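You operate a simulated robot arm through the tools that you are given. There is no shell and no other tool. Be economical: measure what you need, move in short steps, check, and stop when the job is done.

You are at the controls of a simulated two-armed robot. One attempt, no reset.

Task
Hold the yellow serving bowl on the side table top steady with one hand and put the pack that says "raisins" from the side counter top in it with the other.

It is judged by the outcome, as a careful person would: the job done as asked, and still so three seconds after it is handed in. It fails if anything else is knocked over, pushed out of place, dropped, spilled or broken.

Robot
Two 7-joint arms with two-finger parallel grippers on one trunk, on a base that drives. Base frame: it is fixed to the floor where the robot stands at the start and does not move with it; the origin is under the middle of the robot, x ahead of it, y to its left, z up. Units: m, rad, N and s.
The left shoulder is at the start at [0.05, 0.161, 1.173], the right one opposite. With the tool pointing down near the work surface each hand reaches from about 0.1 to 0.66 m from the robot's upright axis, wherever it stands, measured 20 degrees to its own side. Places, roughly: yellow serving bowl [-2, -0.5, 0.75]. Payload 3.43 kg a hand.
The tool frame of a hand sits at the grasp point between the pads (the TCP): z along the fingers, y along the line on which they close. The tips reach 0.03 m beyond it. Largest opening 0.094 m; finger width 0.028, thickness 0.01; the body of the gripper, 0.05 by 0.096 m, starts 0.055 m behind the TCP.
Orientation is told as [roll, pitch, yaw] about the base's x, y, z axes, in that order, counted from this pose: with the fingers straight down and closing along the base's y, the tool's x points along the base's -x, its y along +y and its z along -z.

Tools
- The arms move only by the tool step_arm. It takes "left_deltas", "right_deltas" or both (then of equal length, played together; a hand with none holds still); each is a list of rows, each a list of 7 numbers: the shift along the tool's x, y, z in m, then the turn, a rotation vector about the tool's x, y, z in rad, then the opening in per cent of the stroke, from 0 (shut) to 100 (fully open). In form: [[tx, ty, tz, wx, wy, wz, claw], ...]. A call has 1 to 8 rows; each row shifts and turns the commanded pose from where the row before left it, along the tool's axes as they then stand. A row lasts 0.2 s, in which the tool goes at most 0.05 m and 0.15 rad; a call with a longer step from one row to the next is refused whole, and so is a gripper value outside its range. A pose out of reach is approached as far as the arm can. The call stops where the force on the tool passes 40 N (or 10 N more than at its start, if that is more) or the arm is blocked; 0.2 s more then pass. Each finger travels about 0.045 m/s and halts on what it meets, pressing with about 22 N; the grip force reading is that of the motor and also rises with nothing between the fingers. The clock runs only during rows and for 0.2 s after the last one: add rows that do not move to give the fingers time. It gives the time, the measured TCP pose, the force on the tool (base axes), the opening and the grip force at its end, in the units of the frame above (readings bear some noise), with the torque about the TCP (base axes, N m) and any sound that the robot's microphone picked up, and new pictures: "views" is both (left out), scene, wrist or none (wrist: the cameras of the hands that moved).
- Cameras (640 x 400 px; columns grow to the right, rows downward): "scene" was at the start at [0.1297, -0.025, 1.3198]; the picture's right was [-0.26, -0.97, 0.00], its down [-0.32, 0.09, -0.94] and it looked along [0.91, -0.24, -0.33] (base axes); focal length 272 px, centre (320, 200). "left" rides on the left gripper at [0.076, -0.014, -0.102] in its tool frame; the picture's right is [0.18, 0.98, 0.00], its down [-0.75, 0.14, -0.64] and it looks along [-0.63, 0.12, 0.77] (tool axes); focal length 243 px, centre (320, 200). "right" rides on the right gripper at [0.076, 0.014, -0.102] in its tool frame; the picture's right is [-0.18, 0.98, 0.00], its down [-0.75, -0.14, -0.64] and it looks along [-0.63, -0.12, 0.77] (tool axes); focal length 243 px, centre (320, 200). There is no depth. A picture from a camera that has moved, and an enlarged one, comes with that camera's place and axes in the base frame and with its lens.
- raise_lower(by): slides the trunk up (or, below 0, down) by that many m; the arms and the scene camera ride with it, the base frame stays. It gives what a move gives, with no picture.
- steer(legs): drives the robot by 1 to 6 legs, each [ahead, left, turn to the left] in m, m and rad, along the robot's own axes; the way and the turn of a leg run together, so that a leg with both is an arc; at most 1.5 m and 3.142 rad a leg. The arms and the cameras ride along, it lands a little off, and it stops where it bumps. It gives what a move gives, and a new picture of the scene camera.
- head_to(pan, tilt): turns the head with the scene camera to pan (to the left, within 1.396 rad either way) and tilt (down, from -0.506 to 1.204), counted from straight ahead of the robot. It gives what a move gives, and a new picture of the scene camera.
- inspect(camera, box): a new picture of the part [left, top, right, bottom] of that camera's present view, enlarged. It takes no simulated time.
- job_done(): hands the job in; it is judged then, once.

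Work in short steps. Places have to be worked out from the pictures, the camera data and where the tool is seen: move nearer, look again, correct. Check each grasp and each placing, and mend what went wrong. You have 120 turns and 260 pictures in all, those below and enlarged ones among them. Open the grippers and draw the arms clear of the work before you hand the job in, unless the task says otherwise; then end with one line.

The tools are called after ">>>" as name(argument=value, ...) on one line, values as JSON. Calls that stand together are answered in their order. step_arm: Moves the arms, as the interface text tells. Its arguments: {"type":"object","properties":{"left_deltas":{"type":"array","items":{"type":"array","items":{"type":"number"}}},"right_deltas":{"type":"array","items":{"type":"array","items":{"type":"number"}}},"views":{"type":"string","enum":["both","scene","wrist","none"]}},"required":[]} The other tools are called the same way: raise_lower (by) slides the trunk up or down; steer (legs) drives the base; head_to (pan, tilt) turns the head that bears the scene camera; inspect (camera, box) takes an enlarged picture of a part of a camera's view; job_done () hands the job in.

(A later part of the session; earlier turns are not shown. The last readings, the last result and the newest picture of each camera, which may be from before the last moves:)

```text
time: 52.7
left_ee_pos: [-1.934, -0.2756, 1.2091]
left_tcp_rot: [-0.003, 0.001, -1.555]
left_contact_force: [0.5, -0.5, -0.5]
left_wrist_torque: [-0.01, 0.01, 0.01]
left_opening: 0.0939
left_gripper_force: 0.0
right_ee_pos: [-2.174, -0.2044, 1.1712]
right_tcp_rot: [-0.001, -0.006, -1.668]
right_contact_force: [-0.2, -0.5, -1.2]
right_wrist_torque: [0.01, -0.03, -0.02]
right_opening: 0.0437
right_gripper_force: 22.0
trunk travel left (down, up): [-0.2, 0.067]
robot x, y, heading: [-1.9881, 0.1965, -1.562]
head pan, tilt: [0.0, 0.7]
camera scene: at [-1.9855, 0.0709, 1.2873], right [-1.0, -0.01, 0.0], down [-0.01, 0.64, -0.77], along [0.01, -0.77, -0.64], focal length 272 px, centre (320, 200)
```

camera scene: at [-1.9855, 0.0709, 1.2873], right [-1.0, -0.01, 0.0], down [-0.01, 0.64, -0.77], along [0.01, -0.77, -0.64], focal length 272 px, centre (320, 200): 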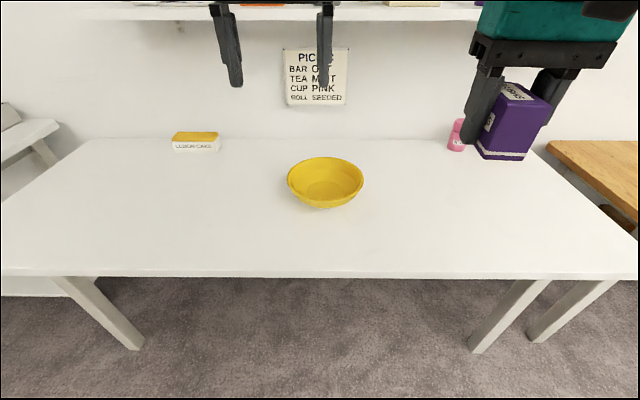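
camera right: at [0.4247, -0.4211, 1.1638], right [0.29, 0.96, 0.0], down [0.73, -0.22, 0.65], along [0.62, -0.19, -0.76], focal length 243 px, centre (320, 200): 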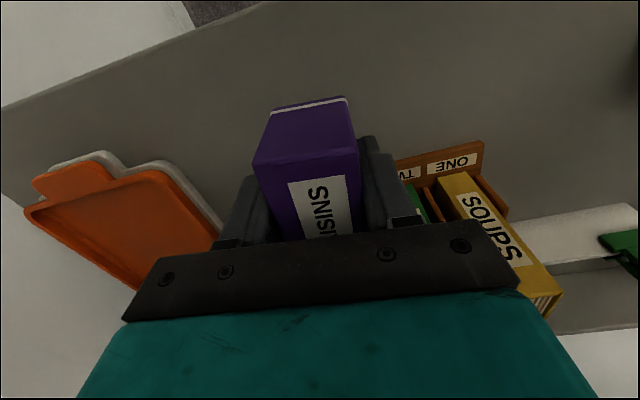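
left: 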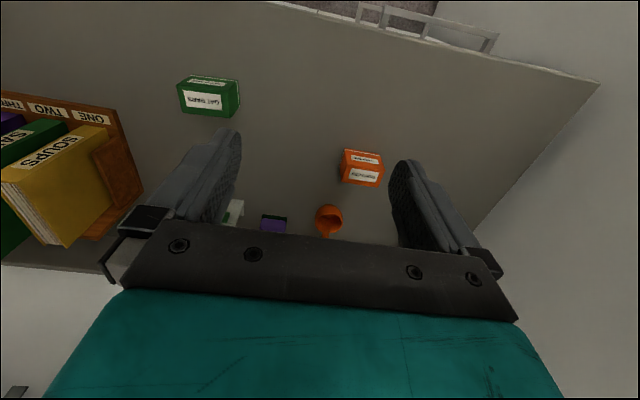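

Triangulated: the bowl's centre is about (-1.993, -0.549), rim z≈0.846 and diameter 0.215; the table is at 0.78 with its edge at y≈-0.27. I drive ahead 0.2 m.

>>> steer(legs=[[0.2, 0, -0.008]])

>>> head_to(pan=0.0, tilt=0.85)

```text
time: 54.3
left_ee_pos: [-1.9365, -0.4769, 1.2091]
left_tcp_rot: [-0.001, -0.001, -1.564]
left_contact_force: [0.1, 0.1, 0.2]
left_wrist_torque: [0.02, 0.0, 0.01]
left_opening: 0.0941
left_gripper_force: 0.0
right_ee_pos: [-2.1769, -0.4006, 1.1708]
right_tcp_rot: [0.0, -0.007, -1.677]
right_contact_force: [0.3, -0.1, -0.9]
right_wrist_torque: [0.03, 0.0, -0.02]
right_opening: 0.0437
right_gripper_force: 22.3
trunk travel left (down, up): [-0.2, 0.067]
robot x, y, heading: [-1.9875, -0.0031, -1.576]
head pan, tilt: [0.0, 0.7]
camera scene: at [-1.9856, -0.1282, 1.2872], right [-1.0, 0.0, 0.0], down [0.0, 0.64, -0.76], along [0.0, -0.76, -0.64], focal length 272 px, centre (320, 200)
```

scene: 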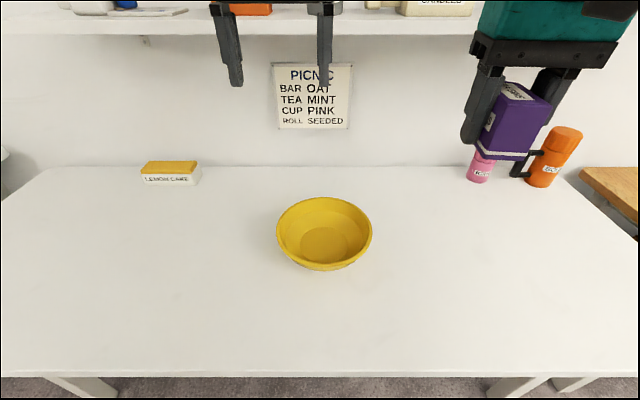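

```text
time: 55.0
left_ee_pos: [-1.937, -0.4743, 1.2097]
left_tcp_rot: [-0.001, -0.002, -1.563]
left_contact_force: [-0.8, -0.5, 0.4]
left_wrist_torque: [-0.03, 0.02, 0.0]
left_opening: 0.0941
left_gripper_force: 0.1
right_ee_pos: [-2.176, -0.4004, 1.1711]
right_tcp_rot: [0.0, -0.006, -1.679]
right_contact_force: [-0.9, 0.3, -1.1]
right_wrist_torque: [0.0, 0.03, -0.01]
right_opening: 0.044
right_gripper_force: 21.8
trunk travel left (down, up): [-0.2, 0.067]
robot x, y, heading: [-1.9846, 0.0009, -1.569]
head pan, tilt: [0.0, 0.85]
camera scene: at [-1.9856, -0.1207, 1.275], right [-1.0, 0.0, 0.0], down [0.0, 0.75, -0.66], along [0.0, -0.66, -0.75], focal length 272 px, centre (320, 200)
```

scene: 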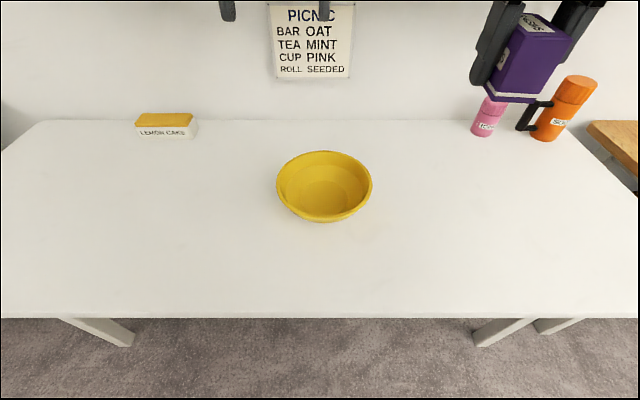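

The bowl's centre is about (-1.9945, -0.555). The left hand's closing line already lies along x, so I take it above the +x rim at (-1.89, -0.555), stopping at z≈0.95 to check.

>>> step_arm(left_deltas=[[-0.04, 0.024, 0, 0, 0, 0, 100], [-0.041, 0.024, 0, 0, 0, 0, 100], [0, 0, 0.045, 0, 0, 0, 100], [0, 0, 0.045, 0, 0, 0, 100], [0, 0, 0.045, 0, 0, 0, 100], [0, 0, 0.045, 0, 0, 0, 100], [0, 0, 0.045, 0, 0, 0, 100], [0, 0, 0.03, 0, 0, 0, 100]])

```text
time: 56.8
left_ee_pos: [-1.8883, -0.5553, 0.9536]
left_tcp_rot: [-0.001, -0.003, -1.565]
left_contact_force: [-0.7, -0.1, 0.7]
left_wrist_torque: [0.04, 0.0, -0.04]
left_opening: 0.0939
left_gripper_force: 0.0
right_ee_pos: [-2.1768, -0.4011, 1.1706]
right_tcp_rot: [0.0, -0.007, -1.677]
right_contact_force: [-0.1, -0.8, -1.4]
right_wrist_torque: [-0.01, 0.01, -0.02]
right_opening: 0.0441
right_gripper_force: 22.2
trunk travel left (down, up): [-0.2, 0.067]
robot x, y, heading: [-1.9868, -0.0025, -1.576]
head pan, tilt: [0.0, 0.85]
camera scene: at [-1.9855, -0.1209, 1.275], right [-1.0, 0.0, 0.0], down [0.0, 0.75, -0.66], along [0.0, -0.66, -0.75], focal length 272 px, centre (320, 200)
camera left: at [-1.9041, -0.479, 1.0567], right [0.98, 0.19, 0.0], down [0.15, -0.75, 0.64], along [0.12, -0.63, -0.77], focal length 243 px, centre (320, 200)
```

scene: 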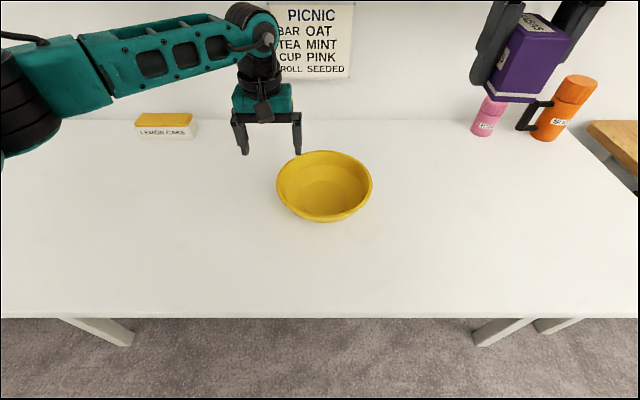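
left: 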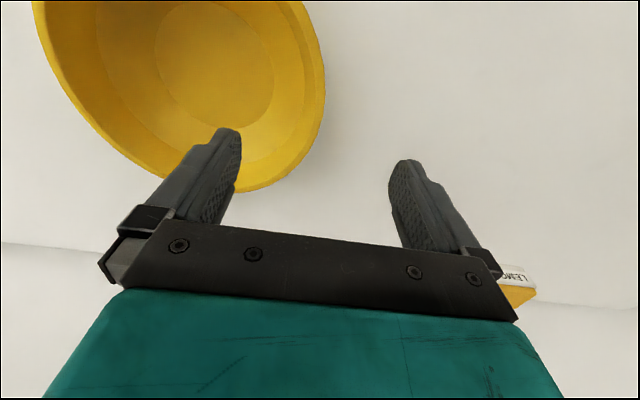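

The wrist view gives the bowl's centre as (-1.9935, -0.557) and its outer rim at x=-1.888. I descend to straddle the rim with TCP z≈0.85, then look.

>>> step_arm(left_deltas=[[0, -0.005, 0.03, 0, 0, 0, 100], [0, 0, 0.04, 0, 0, 0, 100], [0, 0, 0.02, 0, 0, 0, 100], [0, 0, 0.012, 0, 0, 0, 100], [0, 0, 0, 0, 0, 0, 100]])

```text
time: 58.0
left_ee_pos: [-1.8931, -0.5562, 0.8516]
left_tcp_rot: [0.001, -0.002, -1.566]
left_contact_force: [0.7, 0.7, 0.3]
left_wrist_torque: [0.01, 0.01, 0.02]
left_opening: 0.0943
left_gripper_force: 0.1
right_ee_pos: [-2.1783, -0.4006, 1.1715]
right_tcp_rot: [0.0, -0.007, -1.677]
right_contact_force: [-0.3, -0.2, -1.5]
right_wrist_torque: [0.04, 0.0, 0.0]
right_opening: 0.044
right_gripper_force: 22.0
trunk travel left (down, up): [-0.2, 0.067]
robot x, y, heading: [-1.9868, -0.0031, -1.572]
head pan, tilt: [0.0, 0.85]
camera scene: at [-1.9856, -0.1207, 1.275], right [-1.0, 0.0, 0.0], down [0.0, 0.75, -0.66], along [0.0, -0.66, -0.75], focal length 272 px, centre (320, 200)
camera left: at [-1.9089, -0.4795, 0.9548], right [0.98, 0.19, 0.0], down [0.15, -0.75, 0.64], along [0.12, -0.63, -0.77], focal length 243 px, centre (320, 200)
```

scene: 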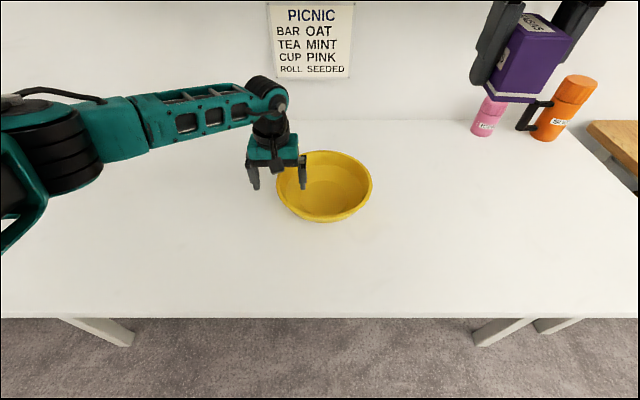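
left: 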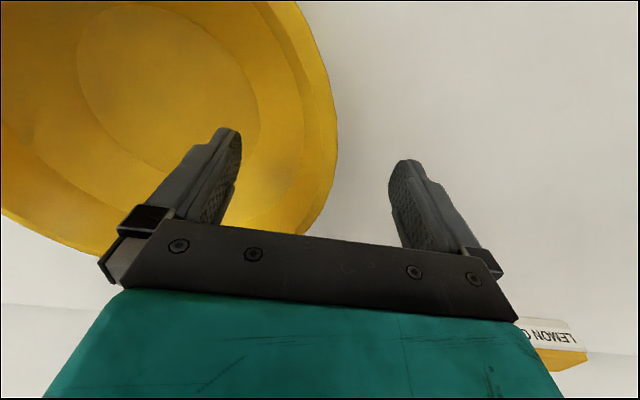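

The rim is between the fingers. I close gently.

>>> step_arm(left_deltas=[[0, 0, 0, 0, 0, 0, 60], [0, 0, 0, 0, 0, 0, 40], [0, 0, 0, 0, 0, 0, 25], [0, 0, 0, 0, 0, 0, 10], [0, 0, 0, 0, 0, 0, 0], [0, 0, 0, 0, 0, 0, 0]])

```text
time: 59.4
left_ee_pos: [-1.8953, -0.5557, 0.854]
left_tcp_rot: [-0.004, -0.003, -1.565]
left_contact_force: [-6.3, -1.8, 7.3]
left_wrist_torque: [0.52, 0.72, 0.38]
left_opening: 0.0257
left_gripper_force: 21.5
right_ee_pos: [-2.1795, -0.3997, 1.1716]
right_tcp_rot: [-0.001, -0.009, -1.677]
right_contact_force: [-0.6, -0.8, -1.2]
right_wrist_torque: [0.03, 0.07, 0.03]
right_opening: 0.044
right_gripper_force: 22.1
trunk travel left (down, up): [-0.2, 0.067]
robot x, y, heading: [-1.9852, -0.0049, -1.573]
head pan, tilt: [0.0, 0.85]
camera scene: at [-1.9862, -0.1203, 1.2752], right [-1.0, 0.0, 0.0], down [0.0, 0.75, -0.66], along [0.0, -0.66, -0.75], focal length 272 px, centre (320, 200)
camera left: at [-1.9101, -0.4794, 0.9565], right [0.98, 0.19, 0.0], down [0.15, -0.75, 0.64], along [0.12, -0.63, -0.77], focal length 243 px, centre (320, 200)
```

scene: 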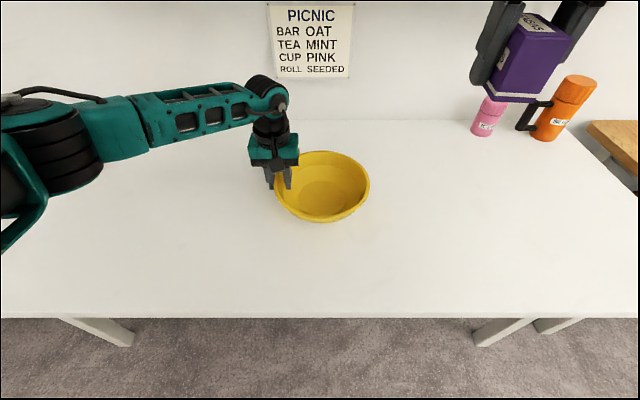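
left: 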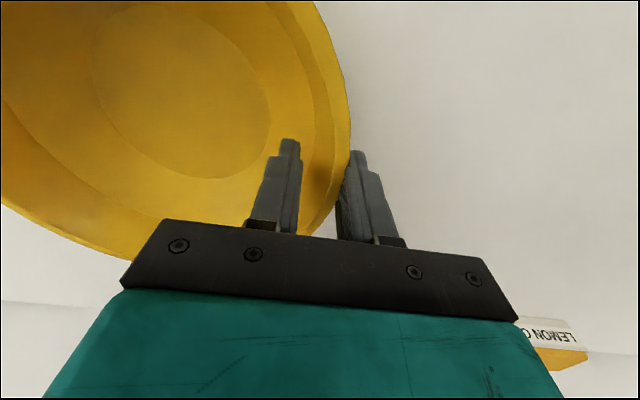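

The bowl is gripped, having shifted about 4 mm; its centre is now about (-1.990, -0.557). I move the pack over it at height, aiming for x≈-2.008 to clear the left hand, and square up the yaw.

>>> step_arm(right_deltas=[[0, 0, 0, 0, 0, -0.055, 0], [0, 0, 0, 0, 0, -0.053, 0], [-0.025, 0.027, 0, 0, 0, 0, 0], [-0.028, 0.031, 0, 0, 0, 0, 0], [-0.03, 0.033, 0, 0, 0, 0, 0], [-0.03, 0.033, 0, 0, 0, 0, 0], [-0.026, 0.028, 0, 0, 0, 0, 0], [-0.018, 0.019, 0, 0, 0, 0, 0]])

```text
time: 61.2
left_ee_pos: [-1.8923, -0.5553, 0.8543]
left_tcp_rot: [-0.002, -0.005, -1.563]
left_contact_force: [-0.8, -3.1, 19.9]
left_wrist_torque: [0.74, 0.72, 0.11]
left_opening: 0.0253
left_gripper_force: 22.6
right_ee_pos: [-2.1278, -0.4532, 1.1726]
right_tcp_rot: [0.0, -0.01, -1.57]
right_contact_force: [0.4, -0.2, -1.2]
right_wrist_torque: [0.05, -0.03, 0.04]
right_opening: 0.0439
right_gripper_force: 21.7
right hand out of reach, approached as far as the arm can: row 4, 5, 6, 7, 8
trunk travel left (down, up): [-0.2, 0.067]
robot x, y, heading: [-1.9877, -0.0024, -1.573]
head pan, tilt: [0.0, 0.85]
camera scene: at [-1.9858, -0.1194, 1.2752], right [-1.0, 0.0, 0.0], down [0.0, 0.75, -0.66], along [0.0, -0.66, -0.75], focal length 272 px, centre (320, 200)
camera right: at [-2.1138, -0.3764, 1.2763], right [0.98, -0.18, 0.0], down [-0.14, -0.75, 0.65], along [-0.12, -0.64, -0.76], focal length 243 px, centre (320, 200)
```

scene: 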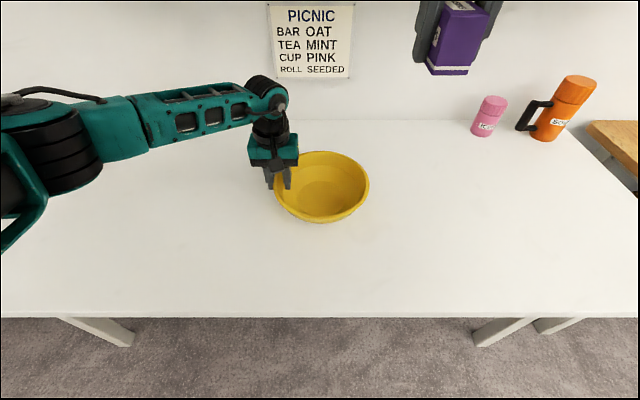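
right: 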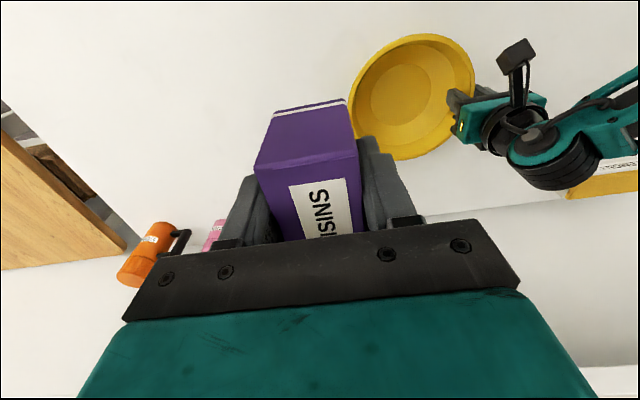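

That height is out of reach for the right hand. I lower it slowly, watching where it goes, and ease the left hand up 2 mm to take pressure off the bowl.

>>> step_arm(right_deltas=[[0, 0, 0.01, 0, 0, 0, 0], [0, 0, 0.015, 0, 0, 0, 0], [0, 0, 0.015, 0, 0, 0, 0], [0, 0, 0.015, 0, 0, 0, 0], [0, 0, 0.01, 0, 0, 0, 0], [0, 0, 0, 0, 0, 0, 0]], left_deltas=[[0, 0, -0.001, 0, 0, 0, 0], [0, 0, -0.001, 0, 0, 0, 0], [0, 0, 0, 0, 0, 0, 0], [0, 0, 0, 0, 0, 0, 0], [0, 0, 0, 0, 0, 0, 0], [0, 0, 0, 0, 0, 0, 0]])

```text
time: 62.6
left_ee_pos: [-1.8925, -0.5556, 0.8548]
left_tcp_rot: [0.001, -0.001, -1.563]
left_contact_force: [-0.3, -2.1, 4.6]
left_wrist_torque: [-0.35, 0.57, 0.37]
left_opening: 0.0255
left_gripper_force: 21.9
right_ee_pos: [-2.1292, -0.4542, 1.1091]
right_tcp_rot: [-0.003, -0.008, -1.568]
right_contact_force: [0.9, 0.2, -0.5]
right_wrist_torque: [-0.01, 0.01, -0.03]
right_opening: 0.0441
right_gripper_force: 21.4
trunk travel left (down, up): [-0.2, 0.067]
robot x, y, heading: [-1.9838, -0.0019, -1.571]
head pan, tilt: [0.0, 0.85]
camera scene: at [-1.9855, -0.1204, 1.275], right [-1.0, 0.0, 0.0], down [0.0, 0.75, -0.66], along [0.0, -0.66, -0.75], focal length 272 px, centre (320, 200)
camera right: at [-2.1137, -0.3779, 1.2111], right [0.98, -0.18, 0.0], down [-0.14, -0.75, 0.65], along [-0.12, -0.64, -0.76], focal length 243 px, centre (320, 200)
camera left: at [-1.9088, -0.4794, 0.9567], right [0.98, 0.19, 0.0], down [0.15, -0.75, 0.64], along [0.12, -0.63, -0.77], focal length 243 px, centre (320, 200)
```

scene: 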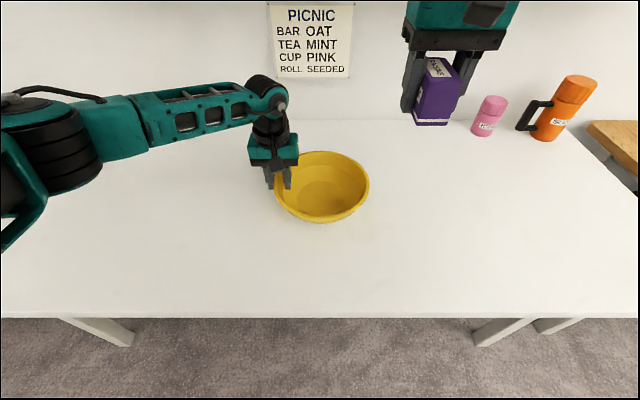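
right: 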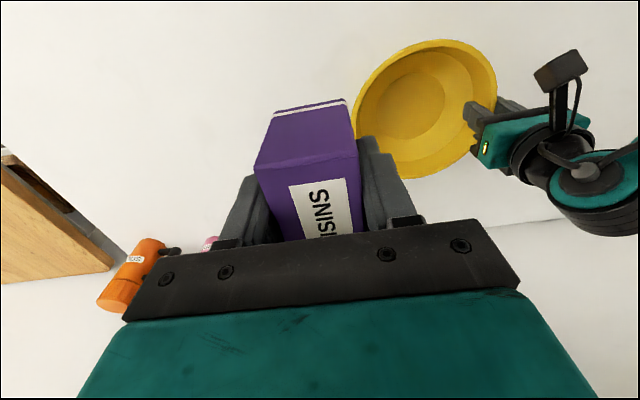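
left: 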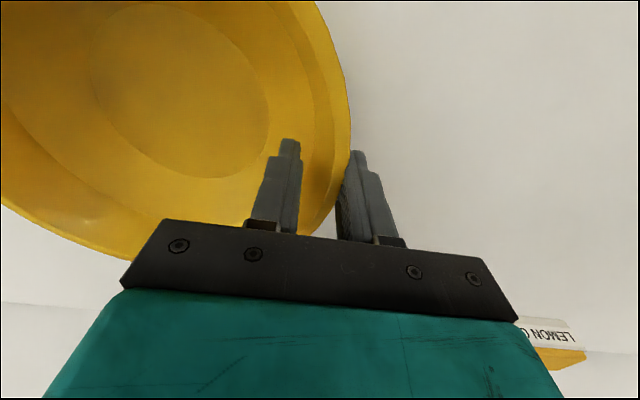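

The command follows the measured pose. I lower further while moving over the bowl, to about (-2.008, -0.557, 1.0).

>>> step_arm(right_deltas=[[0, 0, 0.02, 0, 0, 0, 0], [0, 0, 0.03, 0, 0, 0, 0], [0, 0, 0.03, 0, 0, 0, 0], [-0.02, 0.023, 0.02, 0, 0, 0, 0], [-0.023, 0.027, 0.01, 0, 0, 0, 0], [-0.023, 0.027, 0, 0, 0, 0, 0], [-0.022, 0.026, 0, 0, 0, 0, 0], [-0.014, 0.017, 0, 0, 0, 0, 0]])

```text
time: 64.4
left_ee_pos: [-1.8943, -0.5559, 0.8536]
left_tcp_rot: [-0.001, -0.002, -1.564]
left_contact_force: [2.0, -0.7, 2.9]
left_wrist_torque: [0.3, 0.56, -0.04]
left_opening: 0.0254
left_gripper_force: 22.2
right_ee_pos: [-2.128, -0.469, 1.0287]
right_tcp_rot: [-0.001, -0.009, -1.57]
right_contact_force: [0.1, -1.2, -0.9]
right_wrist_torque: [0.01, 0.02, -0.03]
right_opening: 0.0437
right_gripper_force: 21.4
right hand out of reach, approached as far as the arm can: row 4, 5, 6, 7, 8
trunk travel left (down, up): [-0.2, 0.067]
robot x, y, heading: [-1.9836, -0.0039, -1.566]
head pan, tilt: [0.0, 0.85]
camera scene: at [-1.9853, -0.1206, 1.275], right [-1.0, 0.0, 0.0], down [0.0, 0.75, -0.66], along [0.0, -0.66, -0.75], focal length 272 px, centre (320, 200)
camera right: at [-2.1132, -0.3918, 1.1324], right [0.98, -0.18, 0.0], down [-0.14, -0.75, 0.65], along [-0.12, -0.64, -0.76], focal length 243 px, centre (320, 200)
```

scene: 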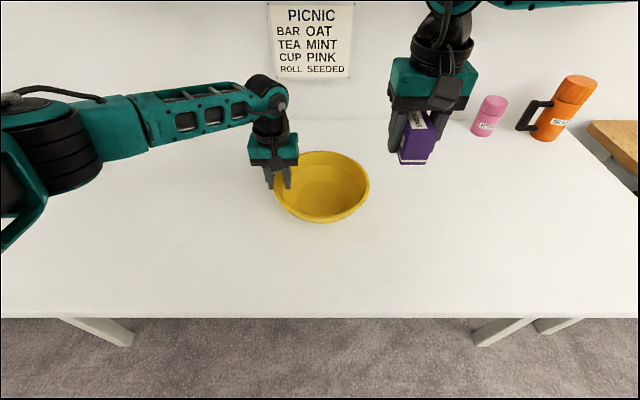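
right: 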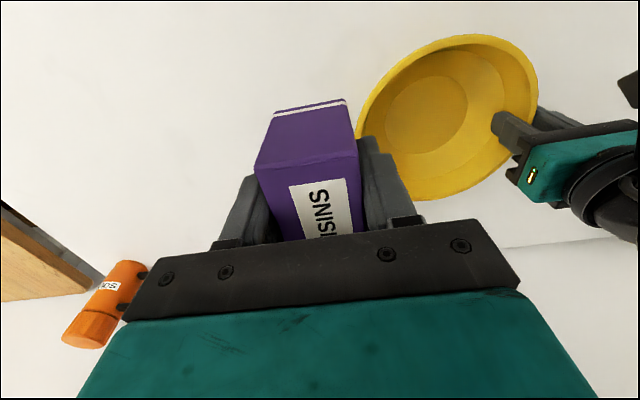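

It stops well inside its nominal reach, so some joint limit or branch is involved. I probe lateral and forward motion separately.

>>> step_arm(right_deltas=[[0, 0.015, 0, 0, 0, 0, 0], [0, 0.015, 0, 0, 0, 0, 0], [0, 0, 0, 0, 0, 0, 0]], views="none")

>>> step_arm(right_deltas=[[-0.015, 0, 0, 0, 0, 0, 0], [-0.015, 0, 0, 0, 0, 0, 0], [0, 0, 0, 0, 0, 0, 0]], views="none")

```text
time: 65.2
left_ee_pos: [-1.8944, -0.5568, 0.8547]
left_tcp_rot: [0.001, -0.001, -1.564]
left_contact_force: [1.6, -0.7, 2.8]
left_wrist_torque: [0.17, 0.55, 0.0]
left_opening: 0.0253
left_gripper_force: 22.4
right_ee_pos: [-2.1171, -0.4549, 1.0338]
right_tcp_rot: [-0.001, -0.008, -1.57]
right_contact_force: [0.5, 0.0, 0.0]
right_wrist_torque: [-0.01, 0.03, 0.01]
right_opening: 0.0438
right_gripper_force: 21.9
right hand out of reach, approached as far as the arm can: row 1, 2
trunk travel left (down, up): [-0.2, 0.067]
robot x, y, heading: [-1.9866, -0.0051, -1.569]
head pan, tilt: [0.0, 0.85]
```

```text
time: 66.0
left_ee_pos: [-1.8936, -0.555, 0.8549]
left_tcp_rot: [-0.002, 0.0, -1.565]
left_contact_force: [1.8, -1.0, 2.2]
left_wrist_torque: [0.1, 0.57, 0.05]
left_opening: 0.0251
left_gripper_force: 22.1
right_ee_pos: [-2.1309, -0.4749, 1.0357]
right_tcp_rot: [-0.001, -0.007, -1.569]
right_contact_force: [1.0, -0.2, -1.7]
right_wrist_torque: [0.04, -0.01, -0.01]
right_opening: 0.044
right_gripper_force: 21.6
right hand out of reach, approached as far as the arm can: row 1, 2
trunk travel left (down, up): [-0.2, 0.067]
robot x, y, heading: [-1.9842, 0.0013, -1.57]
head pan, tilt: [0.0, 0.85]
```

It slides along a limit, as a wrist-roll limit would make it. I yaw the tool back clockwise 0.3 rad and try again.

>>> step_arm(right_deltas=[[0, 0, 0, 0, 0, 0.1, 0], [0, 0, 0, 0, 0, 0.1, 0], [0, 0, 0, 0, 0, 0.1, 0], [-0.015, 0.015, 0, 0, 0, 0, 0], [-0.015, 0.015, 0, 0, 0, 0, 0], [0, 0, 0, 0, 0, 0, 0]], views="none")

```text
time: 67.4
left_ee_pos: [-1.8939, -0.5557, 0.8543]
left_tcp_rot: [-0.002, -0.003, -1.564]
left_contact_force: [3.2, -1.2, 2.7]
left_wrist_torque: [0.02, 0.59, 0.15]
left_opening: 0.0254
left_gripper_force: 22.0
right_ee_pos: [-2.1361, -0.4824, 1.0391]
right_tcp_rot: [0.002, -0.007, -1.868]
right_contact_force: [-0.5, -0.1, -1.9]
right_wrist_torque: [0.01, 0.0, -0.03]
right_opening: 0.0438
right_gripper_force: 21.6
right hand out of reach, approached as far as the arm can: row 4, 5
trunk travel left (down, up): [-0.2, 0.067]
robot x, y, heading: [-1.9902, -0.0023, -1.567]
head pan, tilt: [0.0, 0.85]
```

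Yaw makes no difference. I look at the right arm itself to see what configuration it is in.

>>> head_to(pan=-0.8, tilt=0.25)

>>> head_to(pan=0.8, tilt=0.25)

```text
time: 68.5
left_ee_pos: [-1.8939, -0.5574, 0.8541]
left_tcp_rot: [-0.001, -0.003, -1.563]
left_contact_force: [2.3, -1.0, 2.5]
left_wrist_torque: [0.06, 0.61, 0.17]
left_opening: 0.0252
left_gripper_force: 22.4
right_ee_pos: [-2.1359, -0.4818, 1.0391]
right_tcp_rot: [0.002, -0.009, -1.87]
right_contact_force: [-0.5, 0.4, -0.8]
right_wrist_torque: [0.01, -0.03, -0.05]
right_opening: 0.0437
right_gripper_force: 21.8
trunk travel left (down, up): [-0.2, 0.067]
robot x, y, heading: [-1.985, -0.0022, -1.57]
head pan, tilt: [-0.799, 0.25]
camera scene: at [-2.0522, -0.1076, 1.3281], right [-0.7, 0.72, 0.0], down [0.18, 0.17, -0.97], along [-0.69, -0.68, -0.25], focal length 272 px, centre (320, 200)
```

scene: 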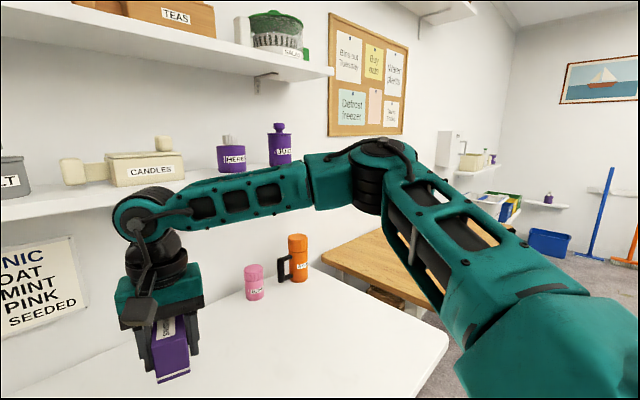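

```text
time: 70.2
left_ee_pos: [-1.8934, -0.5569, 0.8544]
left_tcp_rot: [-0.002, -0.001, -1.563]
left_contact_force: [4.1, -1.0, 3.1]
left_wrist_torque: [0.03, 0.59, 0.12]
left_opening: 0.0252
left_gripper_force: 21.5
right_ee_pos: [-2.1354, -0.4817, 1.0391]
right_tcp_rot: [0.003, -0.009, -1.868]
right_contact_force: [-0.8, -0.1, -1.1]
right_wrist_torque: [0.04, -0.01, 0.01]
right_opening: 0.0437
right_gripper_force: 21.7
trunk travel left (down, up): [-0.2, 0.067]
robot x, y, heading: [-1.9807, 0.0012, -1.57]
head pan, tilt: [0.799, 0.25]
camera scene: at [-1.9184, -0.1076, 1.3281], right [-0.7, -0.72, 0.0], down [-0.18, 0.17, -0.97], along [0.69, -0.68, -0.25], focal length 272 px, centre (320, 200)
```

scene: 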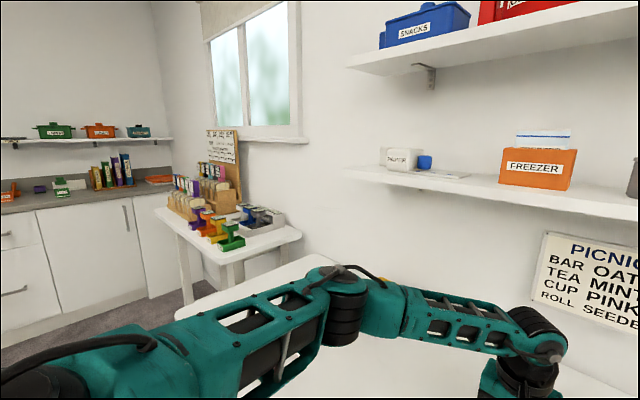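

The right arm is elbow-high and swung wide. Lowering should drop the elbow, so I go down beside the bowl to z≈0.92 (pack bottom 0.888, above the rim), then try inward.

>>> step_arm(right_deltas=[[0.01, 0, 0.02, 0, 0, -0.1, 0], [0.01, 0, 0.03, 0, 0, -0.1, 0], [0, 0, 0.03, 0, 0, -0.1, 0], [0, 0, 0.03, 0, 0, 0, 0], [0, 0, 0.01, 0, 0, 0, 0], [0, 0.015, 0, 0, 0, 0, 0], [0, 0.015, 0, 0, 0, 0, 0], [0, 0.015, 0, 0, 0, 0, 0]], views="wrist")

>>> head_to(pan=-0.2, tilt=0.8)

```text
time: 72.0
left_ee_pos: [-1.8923, -0.5573, 0.8538]
left_tcp_rot: [-0.002, -0.002, -1.565]
left_contact_force: [2.3, -1.8, 2.8]
left_wrist_torque: [0.04, 0.56, 0.13]
left_opening: 0.0252
left_gripper_force: 21.5
right_ee_pos: [-2.1346, -0.4332, 0.9476]
right_tcp_rot: [0.001, -0.008, -1.571]
right_contact_force: [0.3, 0.0, -0.7]
right_wrist_torque: [0.02, -0.01, -0.01]
right_opening: 0.0441
right_gripper_force: 21.9
right hand out of reach, approached as far as the arm can: row 2, 3, 4, 5, 6, 7, 8
trunk travel left (down, up): [-0.2, 0.067]
robot x, y, heading: [-1.9811, 0.0001, -1.575]
head pan, tilt: [0.799, 0.25]
camera right: at [-2.1204, -0.3548, 1.0511], right [0.98, -0.18, 0.0], down [-0.14, -0.75, 0.65], along [-0.12, -0.64, -0.76], focal length 243 px, centre (320, 200)
```

right: 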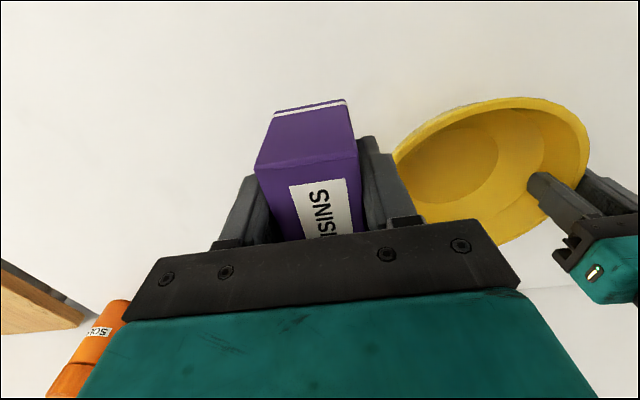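

```text
time: 73.3
left_ee_pos: [-1.8925, -0.5567, 0.8536]
left_tcp_rot: [-0.001, 0.0, -1.563]
left_contact_force: [3.6, -0.8, 3.6]
left_wrist_torque: [0.08, 0.57, 0.13]
left_opening: 0.025
left_gripper_force: 21.7
right_ee_pos: [-2.1357, -0.4325, 0.9479]
right_tcp_rot: [0.0, -0.008, -1.57]
right_contact_force: [0.3, 0.1, -0.8]
right_wrist_torque: [0.01, 0.03, -0.01]
right_opening: 0.044
right_gripper_force: 21.6
trunk travel left (down, up): [-0.2, 0.067]
robot x, y, heading: [-1.9895, -0.0029, -1.568]
head pan, tilt: [-0.201, 0.799]
camera scene: at [-2.0013, -0.1215, 1.2791], right [-0.98, 0.2, 0.0], down [0.14, 0.7, -0.7], along [-0.14, -0.68, -0.72], focal length 272 px, centre (320, 200)
```

scene: 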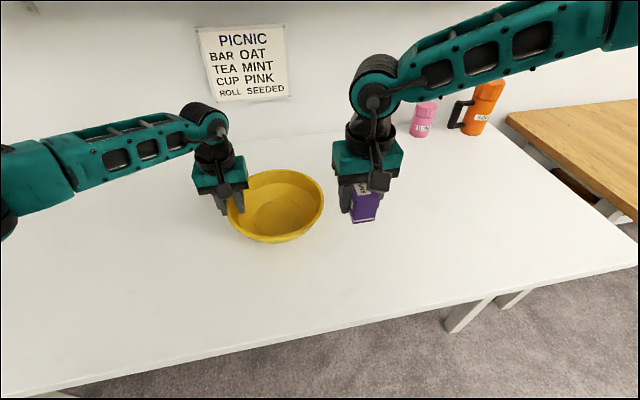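

Still limited. I test whether tilting the fingers slightly inward (wrist outward) frees the inward motion.

>>> step_arm(right_deltas=[[0, 0, 0, -0.1, 0, 0, 0], [0, 0, 0, -0.1, 0, 0, 0], [0, 0, 0, -0.1, 0, 0, 0], [0, 0.02, 0, 0, 0, 0, 0], [0, 0.02, 0, 0, 0, 0, 0], [0, 0.02, 0, 0, 0, 0, 0], [0, 0, 0, 0, 0, 0, 0]], views="none")

```text
time: 74.9
left_ee_pos: [-1.8948, -0.5558, 0.8546]
left_tcp_rot: [-0.002, -0.002, -1.566]
left_contact_force: [1.0, -0.9, 3.4]
left_wrist_torque: [0.13, 0.66, 0.1]
left_opening: 0.025
left_gripper_force: 21.9
right_ee_pos: [-2.0771, -0.4317, 0.9657]
right_tcp_rot: [0.298, -0.006, -1.57]
right_contact_force: [-0.6, -0.9, -1.2]
right_wrist_torque: [0.0, 0.03, 0.0]
right_opening: 0.0441
right_gripper_force: 22.2
trunk travel left (down, up): [-0.2, 0.067]
robot x, y, heading: [-1.9846, -0.002, -1.569]
head pan, tilt: [-0.201, 0.799]
```

The tilt frees it. I keep a 0.3 rad tilt for now and move on forward and inward.

>>> step_arm(right_deltas=[[-0.025, 0, 0, 0, 0, 0, 0], [-0.025, 0, 0, 0, 0, 0, 0], [-0.025, 0.014, 0.004, 0, 0, 0, 0], [-0.025, 0.014, 0.004, 0, 0, 0, 0], [-0.025, 0.014, 0.004, 0, 0, 0, 0], [0, 0.014, 0.004, 0, 0, 0, 0], [0, 0, 0, 0, 0, 0, 0]])

```text
time: 76.5
left_ee_pos: [-1.8951, -0.5559, 0.8542]
left_tcp_rot: [-0.001, -0.002, -1.565]
left_contact_force: [-0.3, 0.2, 4.0]
left_wrist_torque: [0.12, 0.66, 0.15]
left_opening: 0.025
left_gripper_force: 22.4
right_ee_pos: [-2.0939, -0.4809, 0.9961]
right_tcp_rot: [0.299, -0.008, -1.569]
right_contact_force: [1.2, 0.3, -1.3]
right_wrist_torque: [0.02, 0.0, 0.05]
right_opening: 0.0439
right_gripper_force: 22.4
right hand out of reach, approached as far as the arm can: row 1, 2, 3, 4, 5, 6
trunk travel left (down, up): [-0.2, 0.067]
robot x, y, heading: [-1.985, 0.001, -1.574]
head pan, tilt: [-0.201, 0.799]
camera scene: at [-2.0017, -0.1213, 1.2791], right [-0.98, 0.2, 0.0], down [0.14, 0.7, -0.7], along [-0.14, -0.68, -0.72], focal length 272 px, centre (320, 200)
camera right: at [-2.111, -0.4039, 1.0991], right [0.94, -0.18, 0.29], down [-0.32, -0.75, 0.58], along [0.11, -0.64, -0.76], focal length 243 px, centre (320, 200)
```

scene: 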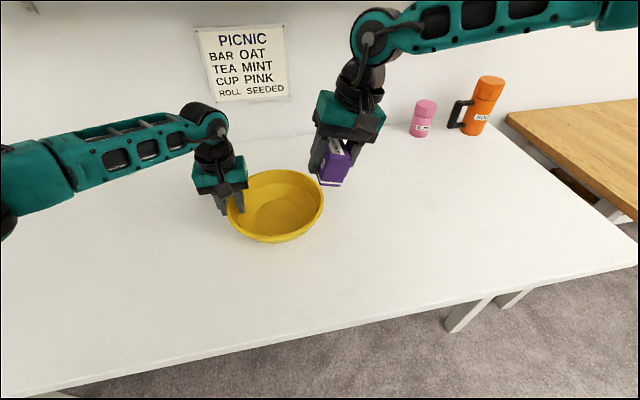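
right: 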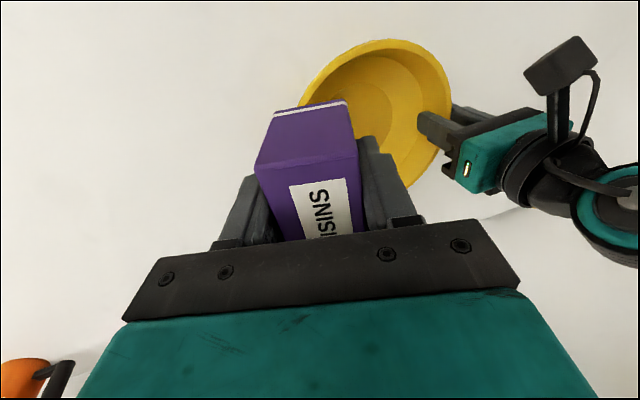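

The gain equals the wrist's shift, so the right upper arm is at its limit, and the hand needs the bowl more to its right and nearer. I release the bowl, lift the left hand, and reposition the base: left 0.09 and ahead 0.05.

>>> step_arm(left_deltas=[[0, 0, 0, 0, 0, 0, 40], [0, 0, 0, 0, 0, 0, 70], [0, 0, 0, 0, 0, 0, 100], [0, 0, 0, 0, 0, 0, 100], [0, 0, -0.02, 0, 0, 0, 100], [0, 0, -0.04, 0, 0, 0, 100], [0, 0, -0.04, 0, 0, 0, 100], [0, 0, -0.03, 0, 0, 0, 100]])

>>> step_arm(right_deltas=[[0.03, 0, 0, 0, 0, 0, 0], [0.03, 0, -0.02, 0.1, 0, 0, 0], [0, 0, -0.02, 0.1, 0, 0, 0], [0, 0, 0, 0.1, 0, 0, 0], [0, 0, 0, 0, 0, 0, 0]], views="none")

```text
time: 78.3
left_ee_pos: [-1.8939, -0.5549, 0.9861]
left_tcp_rot: [-0.002, -0.001, -1.564]
left_contact_force: [0.3, -0.3, 0.0]
left_wrist_torque: [0.03, 0.02, -0.01]
left_opening: 0.0942
left_gripper_force: 0.1
right_ee_pos: [-2.094, -0.4811, 0.9951]
right_tcp_rot: [0.299, -0.009, -1.57]
right_contact_force: [-0.4, -0.7, -1.3]
right_wrist_torque: [0.0, 0.0, -0.01]
right_opening: 0.0439
right_gripper_force: 22.2
trunk travel left (down, up): [-0.2, 0.067]
robot x, y, heading: [-1.9843, -0.0009, -1.569]
head pan, tilt: [-0.201, 0.799]
camera scene: at [-2.0017, -0.1215, 1.279], right [-0.98, 0.2, 0.0], down [0.14, 0.7, -0.7], along [-0.14, -0.68, -0.72], focal length 272 px, centre (320, 200)
camera left: at [-1.9084, -0.4785, 1.0891], right [0.98, 0.19, 0.0], down [0.15, -0.75, 0.64], along [0.12, -0.63, -0.77], focal length 243 px, centre (320, 200)
```

scene: 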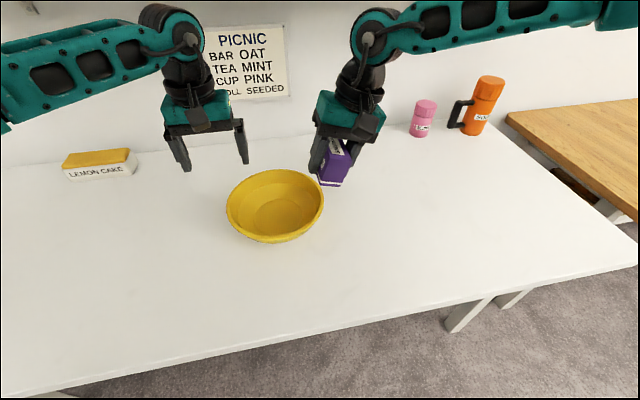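
left: 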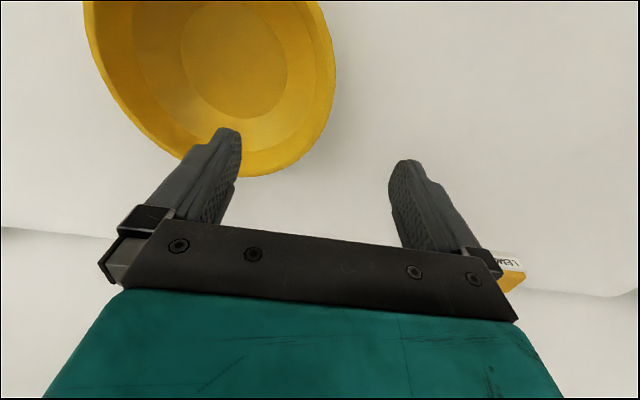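

```text
time: 79.5
left_ee_pos: [-1.8931, -0.5543, 0.9854]
left_tcp_rot: [-0.003, -0.002, -1.564]
left_contact_force: [-0.3, 1.0, 0.2]
left_wrist_torque: [-0.02, -0.02, 0.0]
left_opening: 0.0939
left_gripper_force: 0.1
right_ee_pos: [-2.1042, -0.4209, 1.0359]
right_tcp_rot: [-0.002, -0.009, -1.571]
right_contact_force: [0.7, 0.4, -0.3]
right_wrist_torque: [-0.01, -0.03, -0.05]
right_opening: 0.0441
right_gripper_force: 22.3
trunk travel left (down, up): [-0.2, 0.067]
robot x, y, heading: [-1.982, -0.0022, -1.572]
head pan, tilt: [-0.201, 0.799]
```

The bowl stands. Before driving I test how far inward the left hand can go at this height.

>>> step_arm(left_deltas=[[0, -0.02, 0, 0, 0, 0, 100], [0, -0.025, 0, 0, 0, 0, 100], [0, -0.025, 0, 0, 0, 0, 100], [0, -0.015, 0, 0, 0, 0, 100], [0, 0, 0, 0, 0, 0, 100]], views="none")

```text
time: 80.7
left_ee_pos: [-1.9779, -0.5572, 0.9835]
left_tcp_rot: [-0.001, -0.001, -1.564]
left_contact_force: [-0.2, -0.5, -0.2]
left_wrist_torque: [0.03, 0.01, 0.02]
left_opening: 0.0937
left_gripper_force: 0.1
right_ee_pos: [-2.1034, -0.4207, 1.0357]
right_tcp_rot: [-0.001, -0.007, -1.569]
right_contact_force: [-0.5, -0.4, -0.9]
right_wrist_torque: [0.02, 0.03, -0.01]
right_opening: 0.0438
right_gripper_force: 22.3
trunk travel left (down, up): [-0.2, 0.067]
robot x, y, heading: [-1.9832, -0.0003, -1.57]
head pan, tilt: [-0.201, 0.799]
```

The left hand reaches inward easily. I shift the base 0.12 left and 0.05 ahead, so that the bowl suits the right hand.

>>> steer(legs=[[0, 0.12, 0], [0.05, 0, 0]])

>>> head_to(pan=-0.25, tilt=0.9)

```text
time: 82.5
left_ee_pos: [-1.859, -0.6077, 0.9851]
left_tcp_rot: [-0.002, 0.0, -1.563]
left_contact_force: [0.2, 0.5, -0.4]
left_wrist_torque: [0.01, -0.01, -0.01]
left_opening: 0.0943
left_gripper_force: 0.1
right_ee_pos: [-1.9842, -0.4718, 1.0342]
right_tcp_rot: [-0.002, -0.007, -1.568]
right_contact_force: [-0.2, 0.5, -0.3]
right_wrist_torque: [0.01, 0.01, 0.0]
right_opening: 0.0438
right_gripper_force: 22.0
trunk travel left (down, up): [-0.2, 0.067]
robot x, y, heading: [-1.8661, -0.0509, -1.566]
head pan, tilt: [-0.201, 0.799]
camera scene: at [-1.8829, -0.1724, 1.2789], right [-0.98, 0.2, 0.0], down [0.14, 0.7, -0.7], along [-0.14, -0.68, -0.72], focal length 272 px, centre (320, 200)
```

scene: 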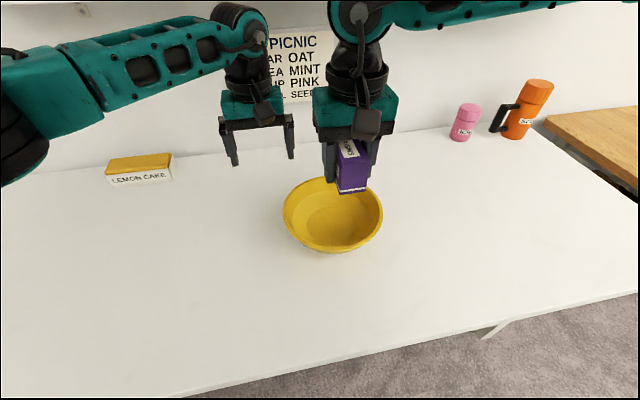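

```text
time: 83.1
left_ee_pos: [-1.8599, -0.6061, 0.9844]
left_tcp_rot: [-0.002, -0.002, -1.564]
left_contact_force: [0.2, -0.5, -0.7]
left_wrist_torque: [0.0, 0.0, -0.02]
left_opening: 0.0938
left_gripper_force: 0.0
right_ee_pos: [-1.9855, -0.471, 1.0346]
right_tcp_rot: [-0.001, -0.008, -1.569]
right_contact_force: [0.7, 0.6, -1.3]
right_wrist_torque: [0.0, -0.01, -0.01]
right_opening: 0.0437
right_gripper_force: 21.8
trunk travel left (down, up): [-0.2, 0.067]
robot x, y, heading: [-1.8651, -0.051, -1.57]
head pan, tilt: [-0.25, 0.901]
camera scene: at [-1.8854, -0.1656, 1.2711], right [-0.97, 0.25, 0.0], down [0.19, 0.76, -0.62], along [-0.15, -0.6, -0.78], focal length 272 px, centre (320, 200)
```

scene: 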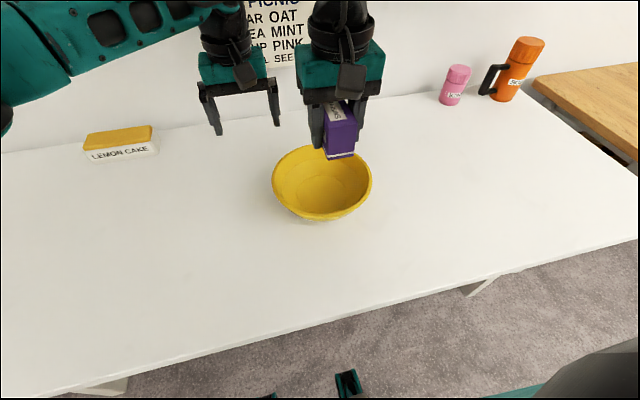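

Good. I first test that the right hand can now get over the bowl's centre, at this height: to (-2.008, -0.557).

>>> step_arm(right_deltas=[[0, -0.012, 0, 0, 0, 0, 0], [-0.015, -0.011, 0, 0, 0, 0, 0], [-0.02, 0, 0, 0, 0, 0, 0], [-0.02, 0, 0, 0, 0, 0, 0], [-0.02, 0, 0, 0, 0, 0, 0], [-0.011, 0, 0, 0, 0, 0, 0], [0, 0, 0, 0, 0, 0, 0]], views="wrist")

```text
time: 84.7
left_ee_pos: [-1.8588, -0.6068, 0.9836]
left_tcp_rot: [-0.001, -0.002, -1.564]
left_contact_force: [-0.9, 0.2, 0.4]
left_wrist_torque: [0.0, 0.0, 0.01]
left_opening: 0.094
left_gripper_force: 0.1
right_ee_pos: [-2.0258, -0.5431, 1.0399]
right_tcp_rot: [-0.001, -0.008, -1.567]
right_contact_force: [-0.2, 0.4, -0.9]
right_wrist_torque: [0.0, -0.02, 0.0]
right_opening: 0.044
right_gripper_force: 21.9
right hand out of reach, approached as far as the arm can: row 4, 5, 6
trunk travel left (down, up): [-0.2, 0.067]
robot x, y, heading: [-1.8666, -0.053, -1.572]
head pan, tilt: [-0.25, 0.901]
camera right: at [-2.0116, -0.466, 1.1419], right [0.98, -0.18, 0.0], down [-0.14, -0.75, 0.65], along [-0.12, -0.64, -0.76], focal length 243 px, centre (320, 200)
```

right: 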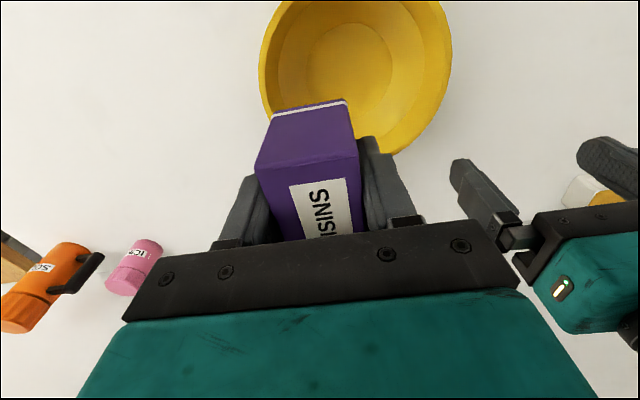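

Nearly there. I shift the base another 0.07 left and 0.03 ahead for margin.

>>> steer(legs=[[0, 0.07, 0], [0.03, 0, 0]])

>>> step_arm(right_deltas=[[0, -0.025, 0, 0, 0, 0, 0], [0.01, -0.03, 0, 0, 0, 0, 0], [0.008, 0, 0, 0, 0, 0, 0], [0, 0, 0.02, 0, 0, 0, 0], [0, 0, 0.02, 0, 0, 0, 0], [0, 0, 0.02, 0, 0, 0, 0], [0, 0, 0.02, 0, 0, 0, 0], [0, 0, 0, 0, 0, 0, 0]], views="both")

```text
time: 86.2
left_ee_pos: [-1.7884, -0.637, 0.9833]
left_tcp_rot: [-0.003, 0.0, -1.565]
left_contact_force: [-0.8, -1.3, -0.4]
left_wrist_torque: [0.0, -0.02, -0.01]
left_opening: 0.0938
left_gripper_force: 0.1
right_ee_pos: [-1.9556, -0.574, 1.0395]
right_tcp_rot: [0.002, -0.008, -1.567]
right_contact_force: [0.6, -0.7, -0.1]
right_wrist_torque: [-0.01, 0.01, 0.02]
right_opening: 0.0441
right_gripper_force: 22.0
trunk travel left (down, up): [-0.2, 0.067]
robot x, y, heading: [-1.7987, -0.0835, -1.573]
head pan, tilt: [-0.25, 0.901]
camera scene: at [-1.8149, -0.1965, 1.271], right [-0.97, 0.24, 0.0], down [0.19, 0.76, -0.62], along [-0.15, -0.6, -0.78], focal length 272 px, centre (320, 200)
```

scene: 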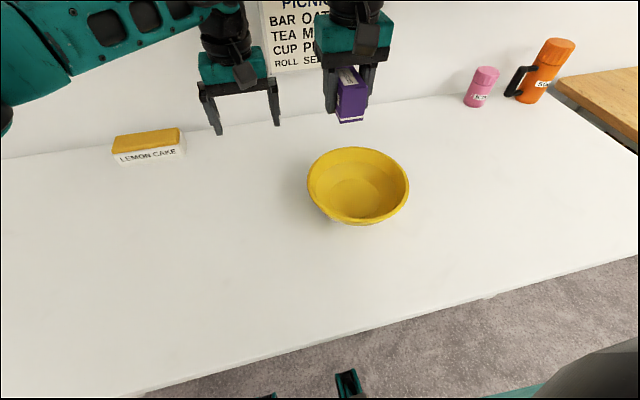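

```text
time: 88.0
left_ee_pos: [-1.7879, -0.6365, 0.9849]
left_tcp_rot: [-0.003, 0.0, -1.564]
left_contact_force: [-0.7, -1.0, 0.8]
left_wrist_torque: [0.04, -0.03, 0.03]
left_opening: 0.0941
left_gripper_force: 0.0
right_ee_pos: [-2.008, -0.5562, 0.9581]
right_tcp_rot: [0.0, -0.013, -1.567]
right_contact_force: [-1.1, -0.7, -1.0]
right_wrist_torque: [0.02, 0.02, 0.02]
right_opening: 0.044
right_gripper_force: 21.7
trunk travel left (down, up): [-0.2, 0.067]
robot x, y, heading: [-1.797, -0.0817, -1.569]
head pan, tilt: [-0.25, 0.901]
camera scene: at [-1.815, -0.1954, 1.2711], right [-0.97, 0.25, 0.0], down [0.19, 0.76, -0.62], along [-0.15, -0.6, -0.78], focal length 272 px, centre (320, 200)
camera right: at [-1.9955, -0.4785, 1.061], right [0.98, -0.18, 0.0], down [-0.14, -0.75, 0.65], along [-0.12, -0.64, -0.76], focal length 243 px, centre (320, 200)
```

scene: 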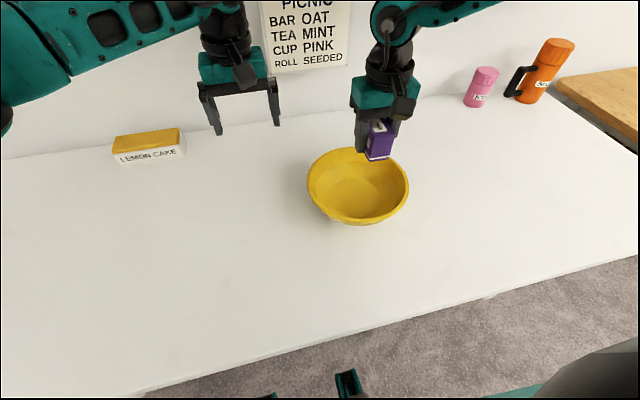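
right: 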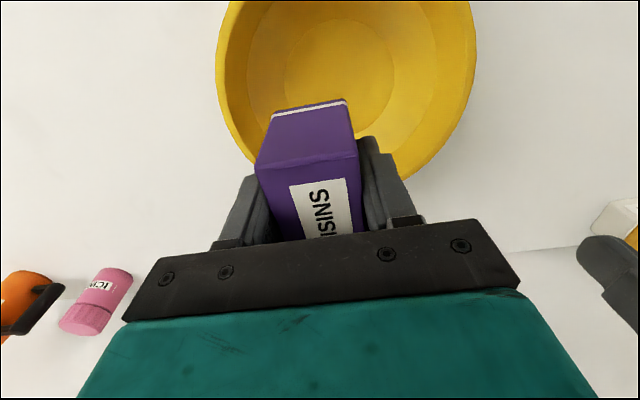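

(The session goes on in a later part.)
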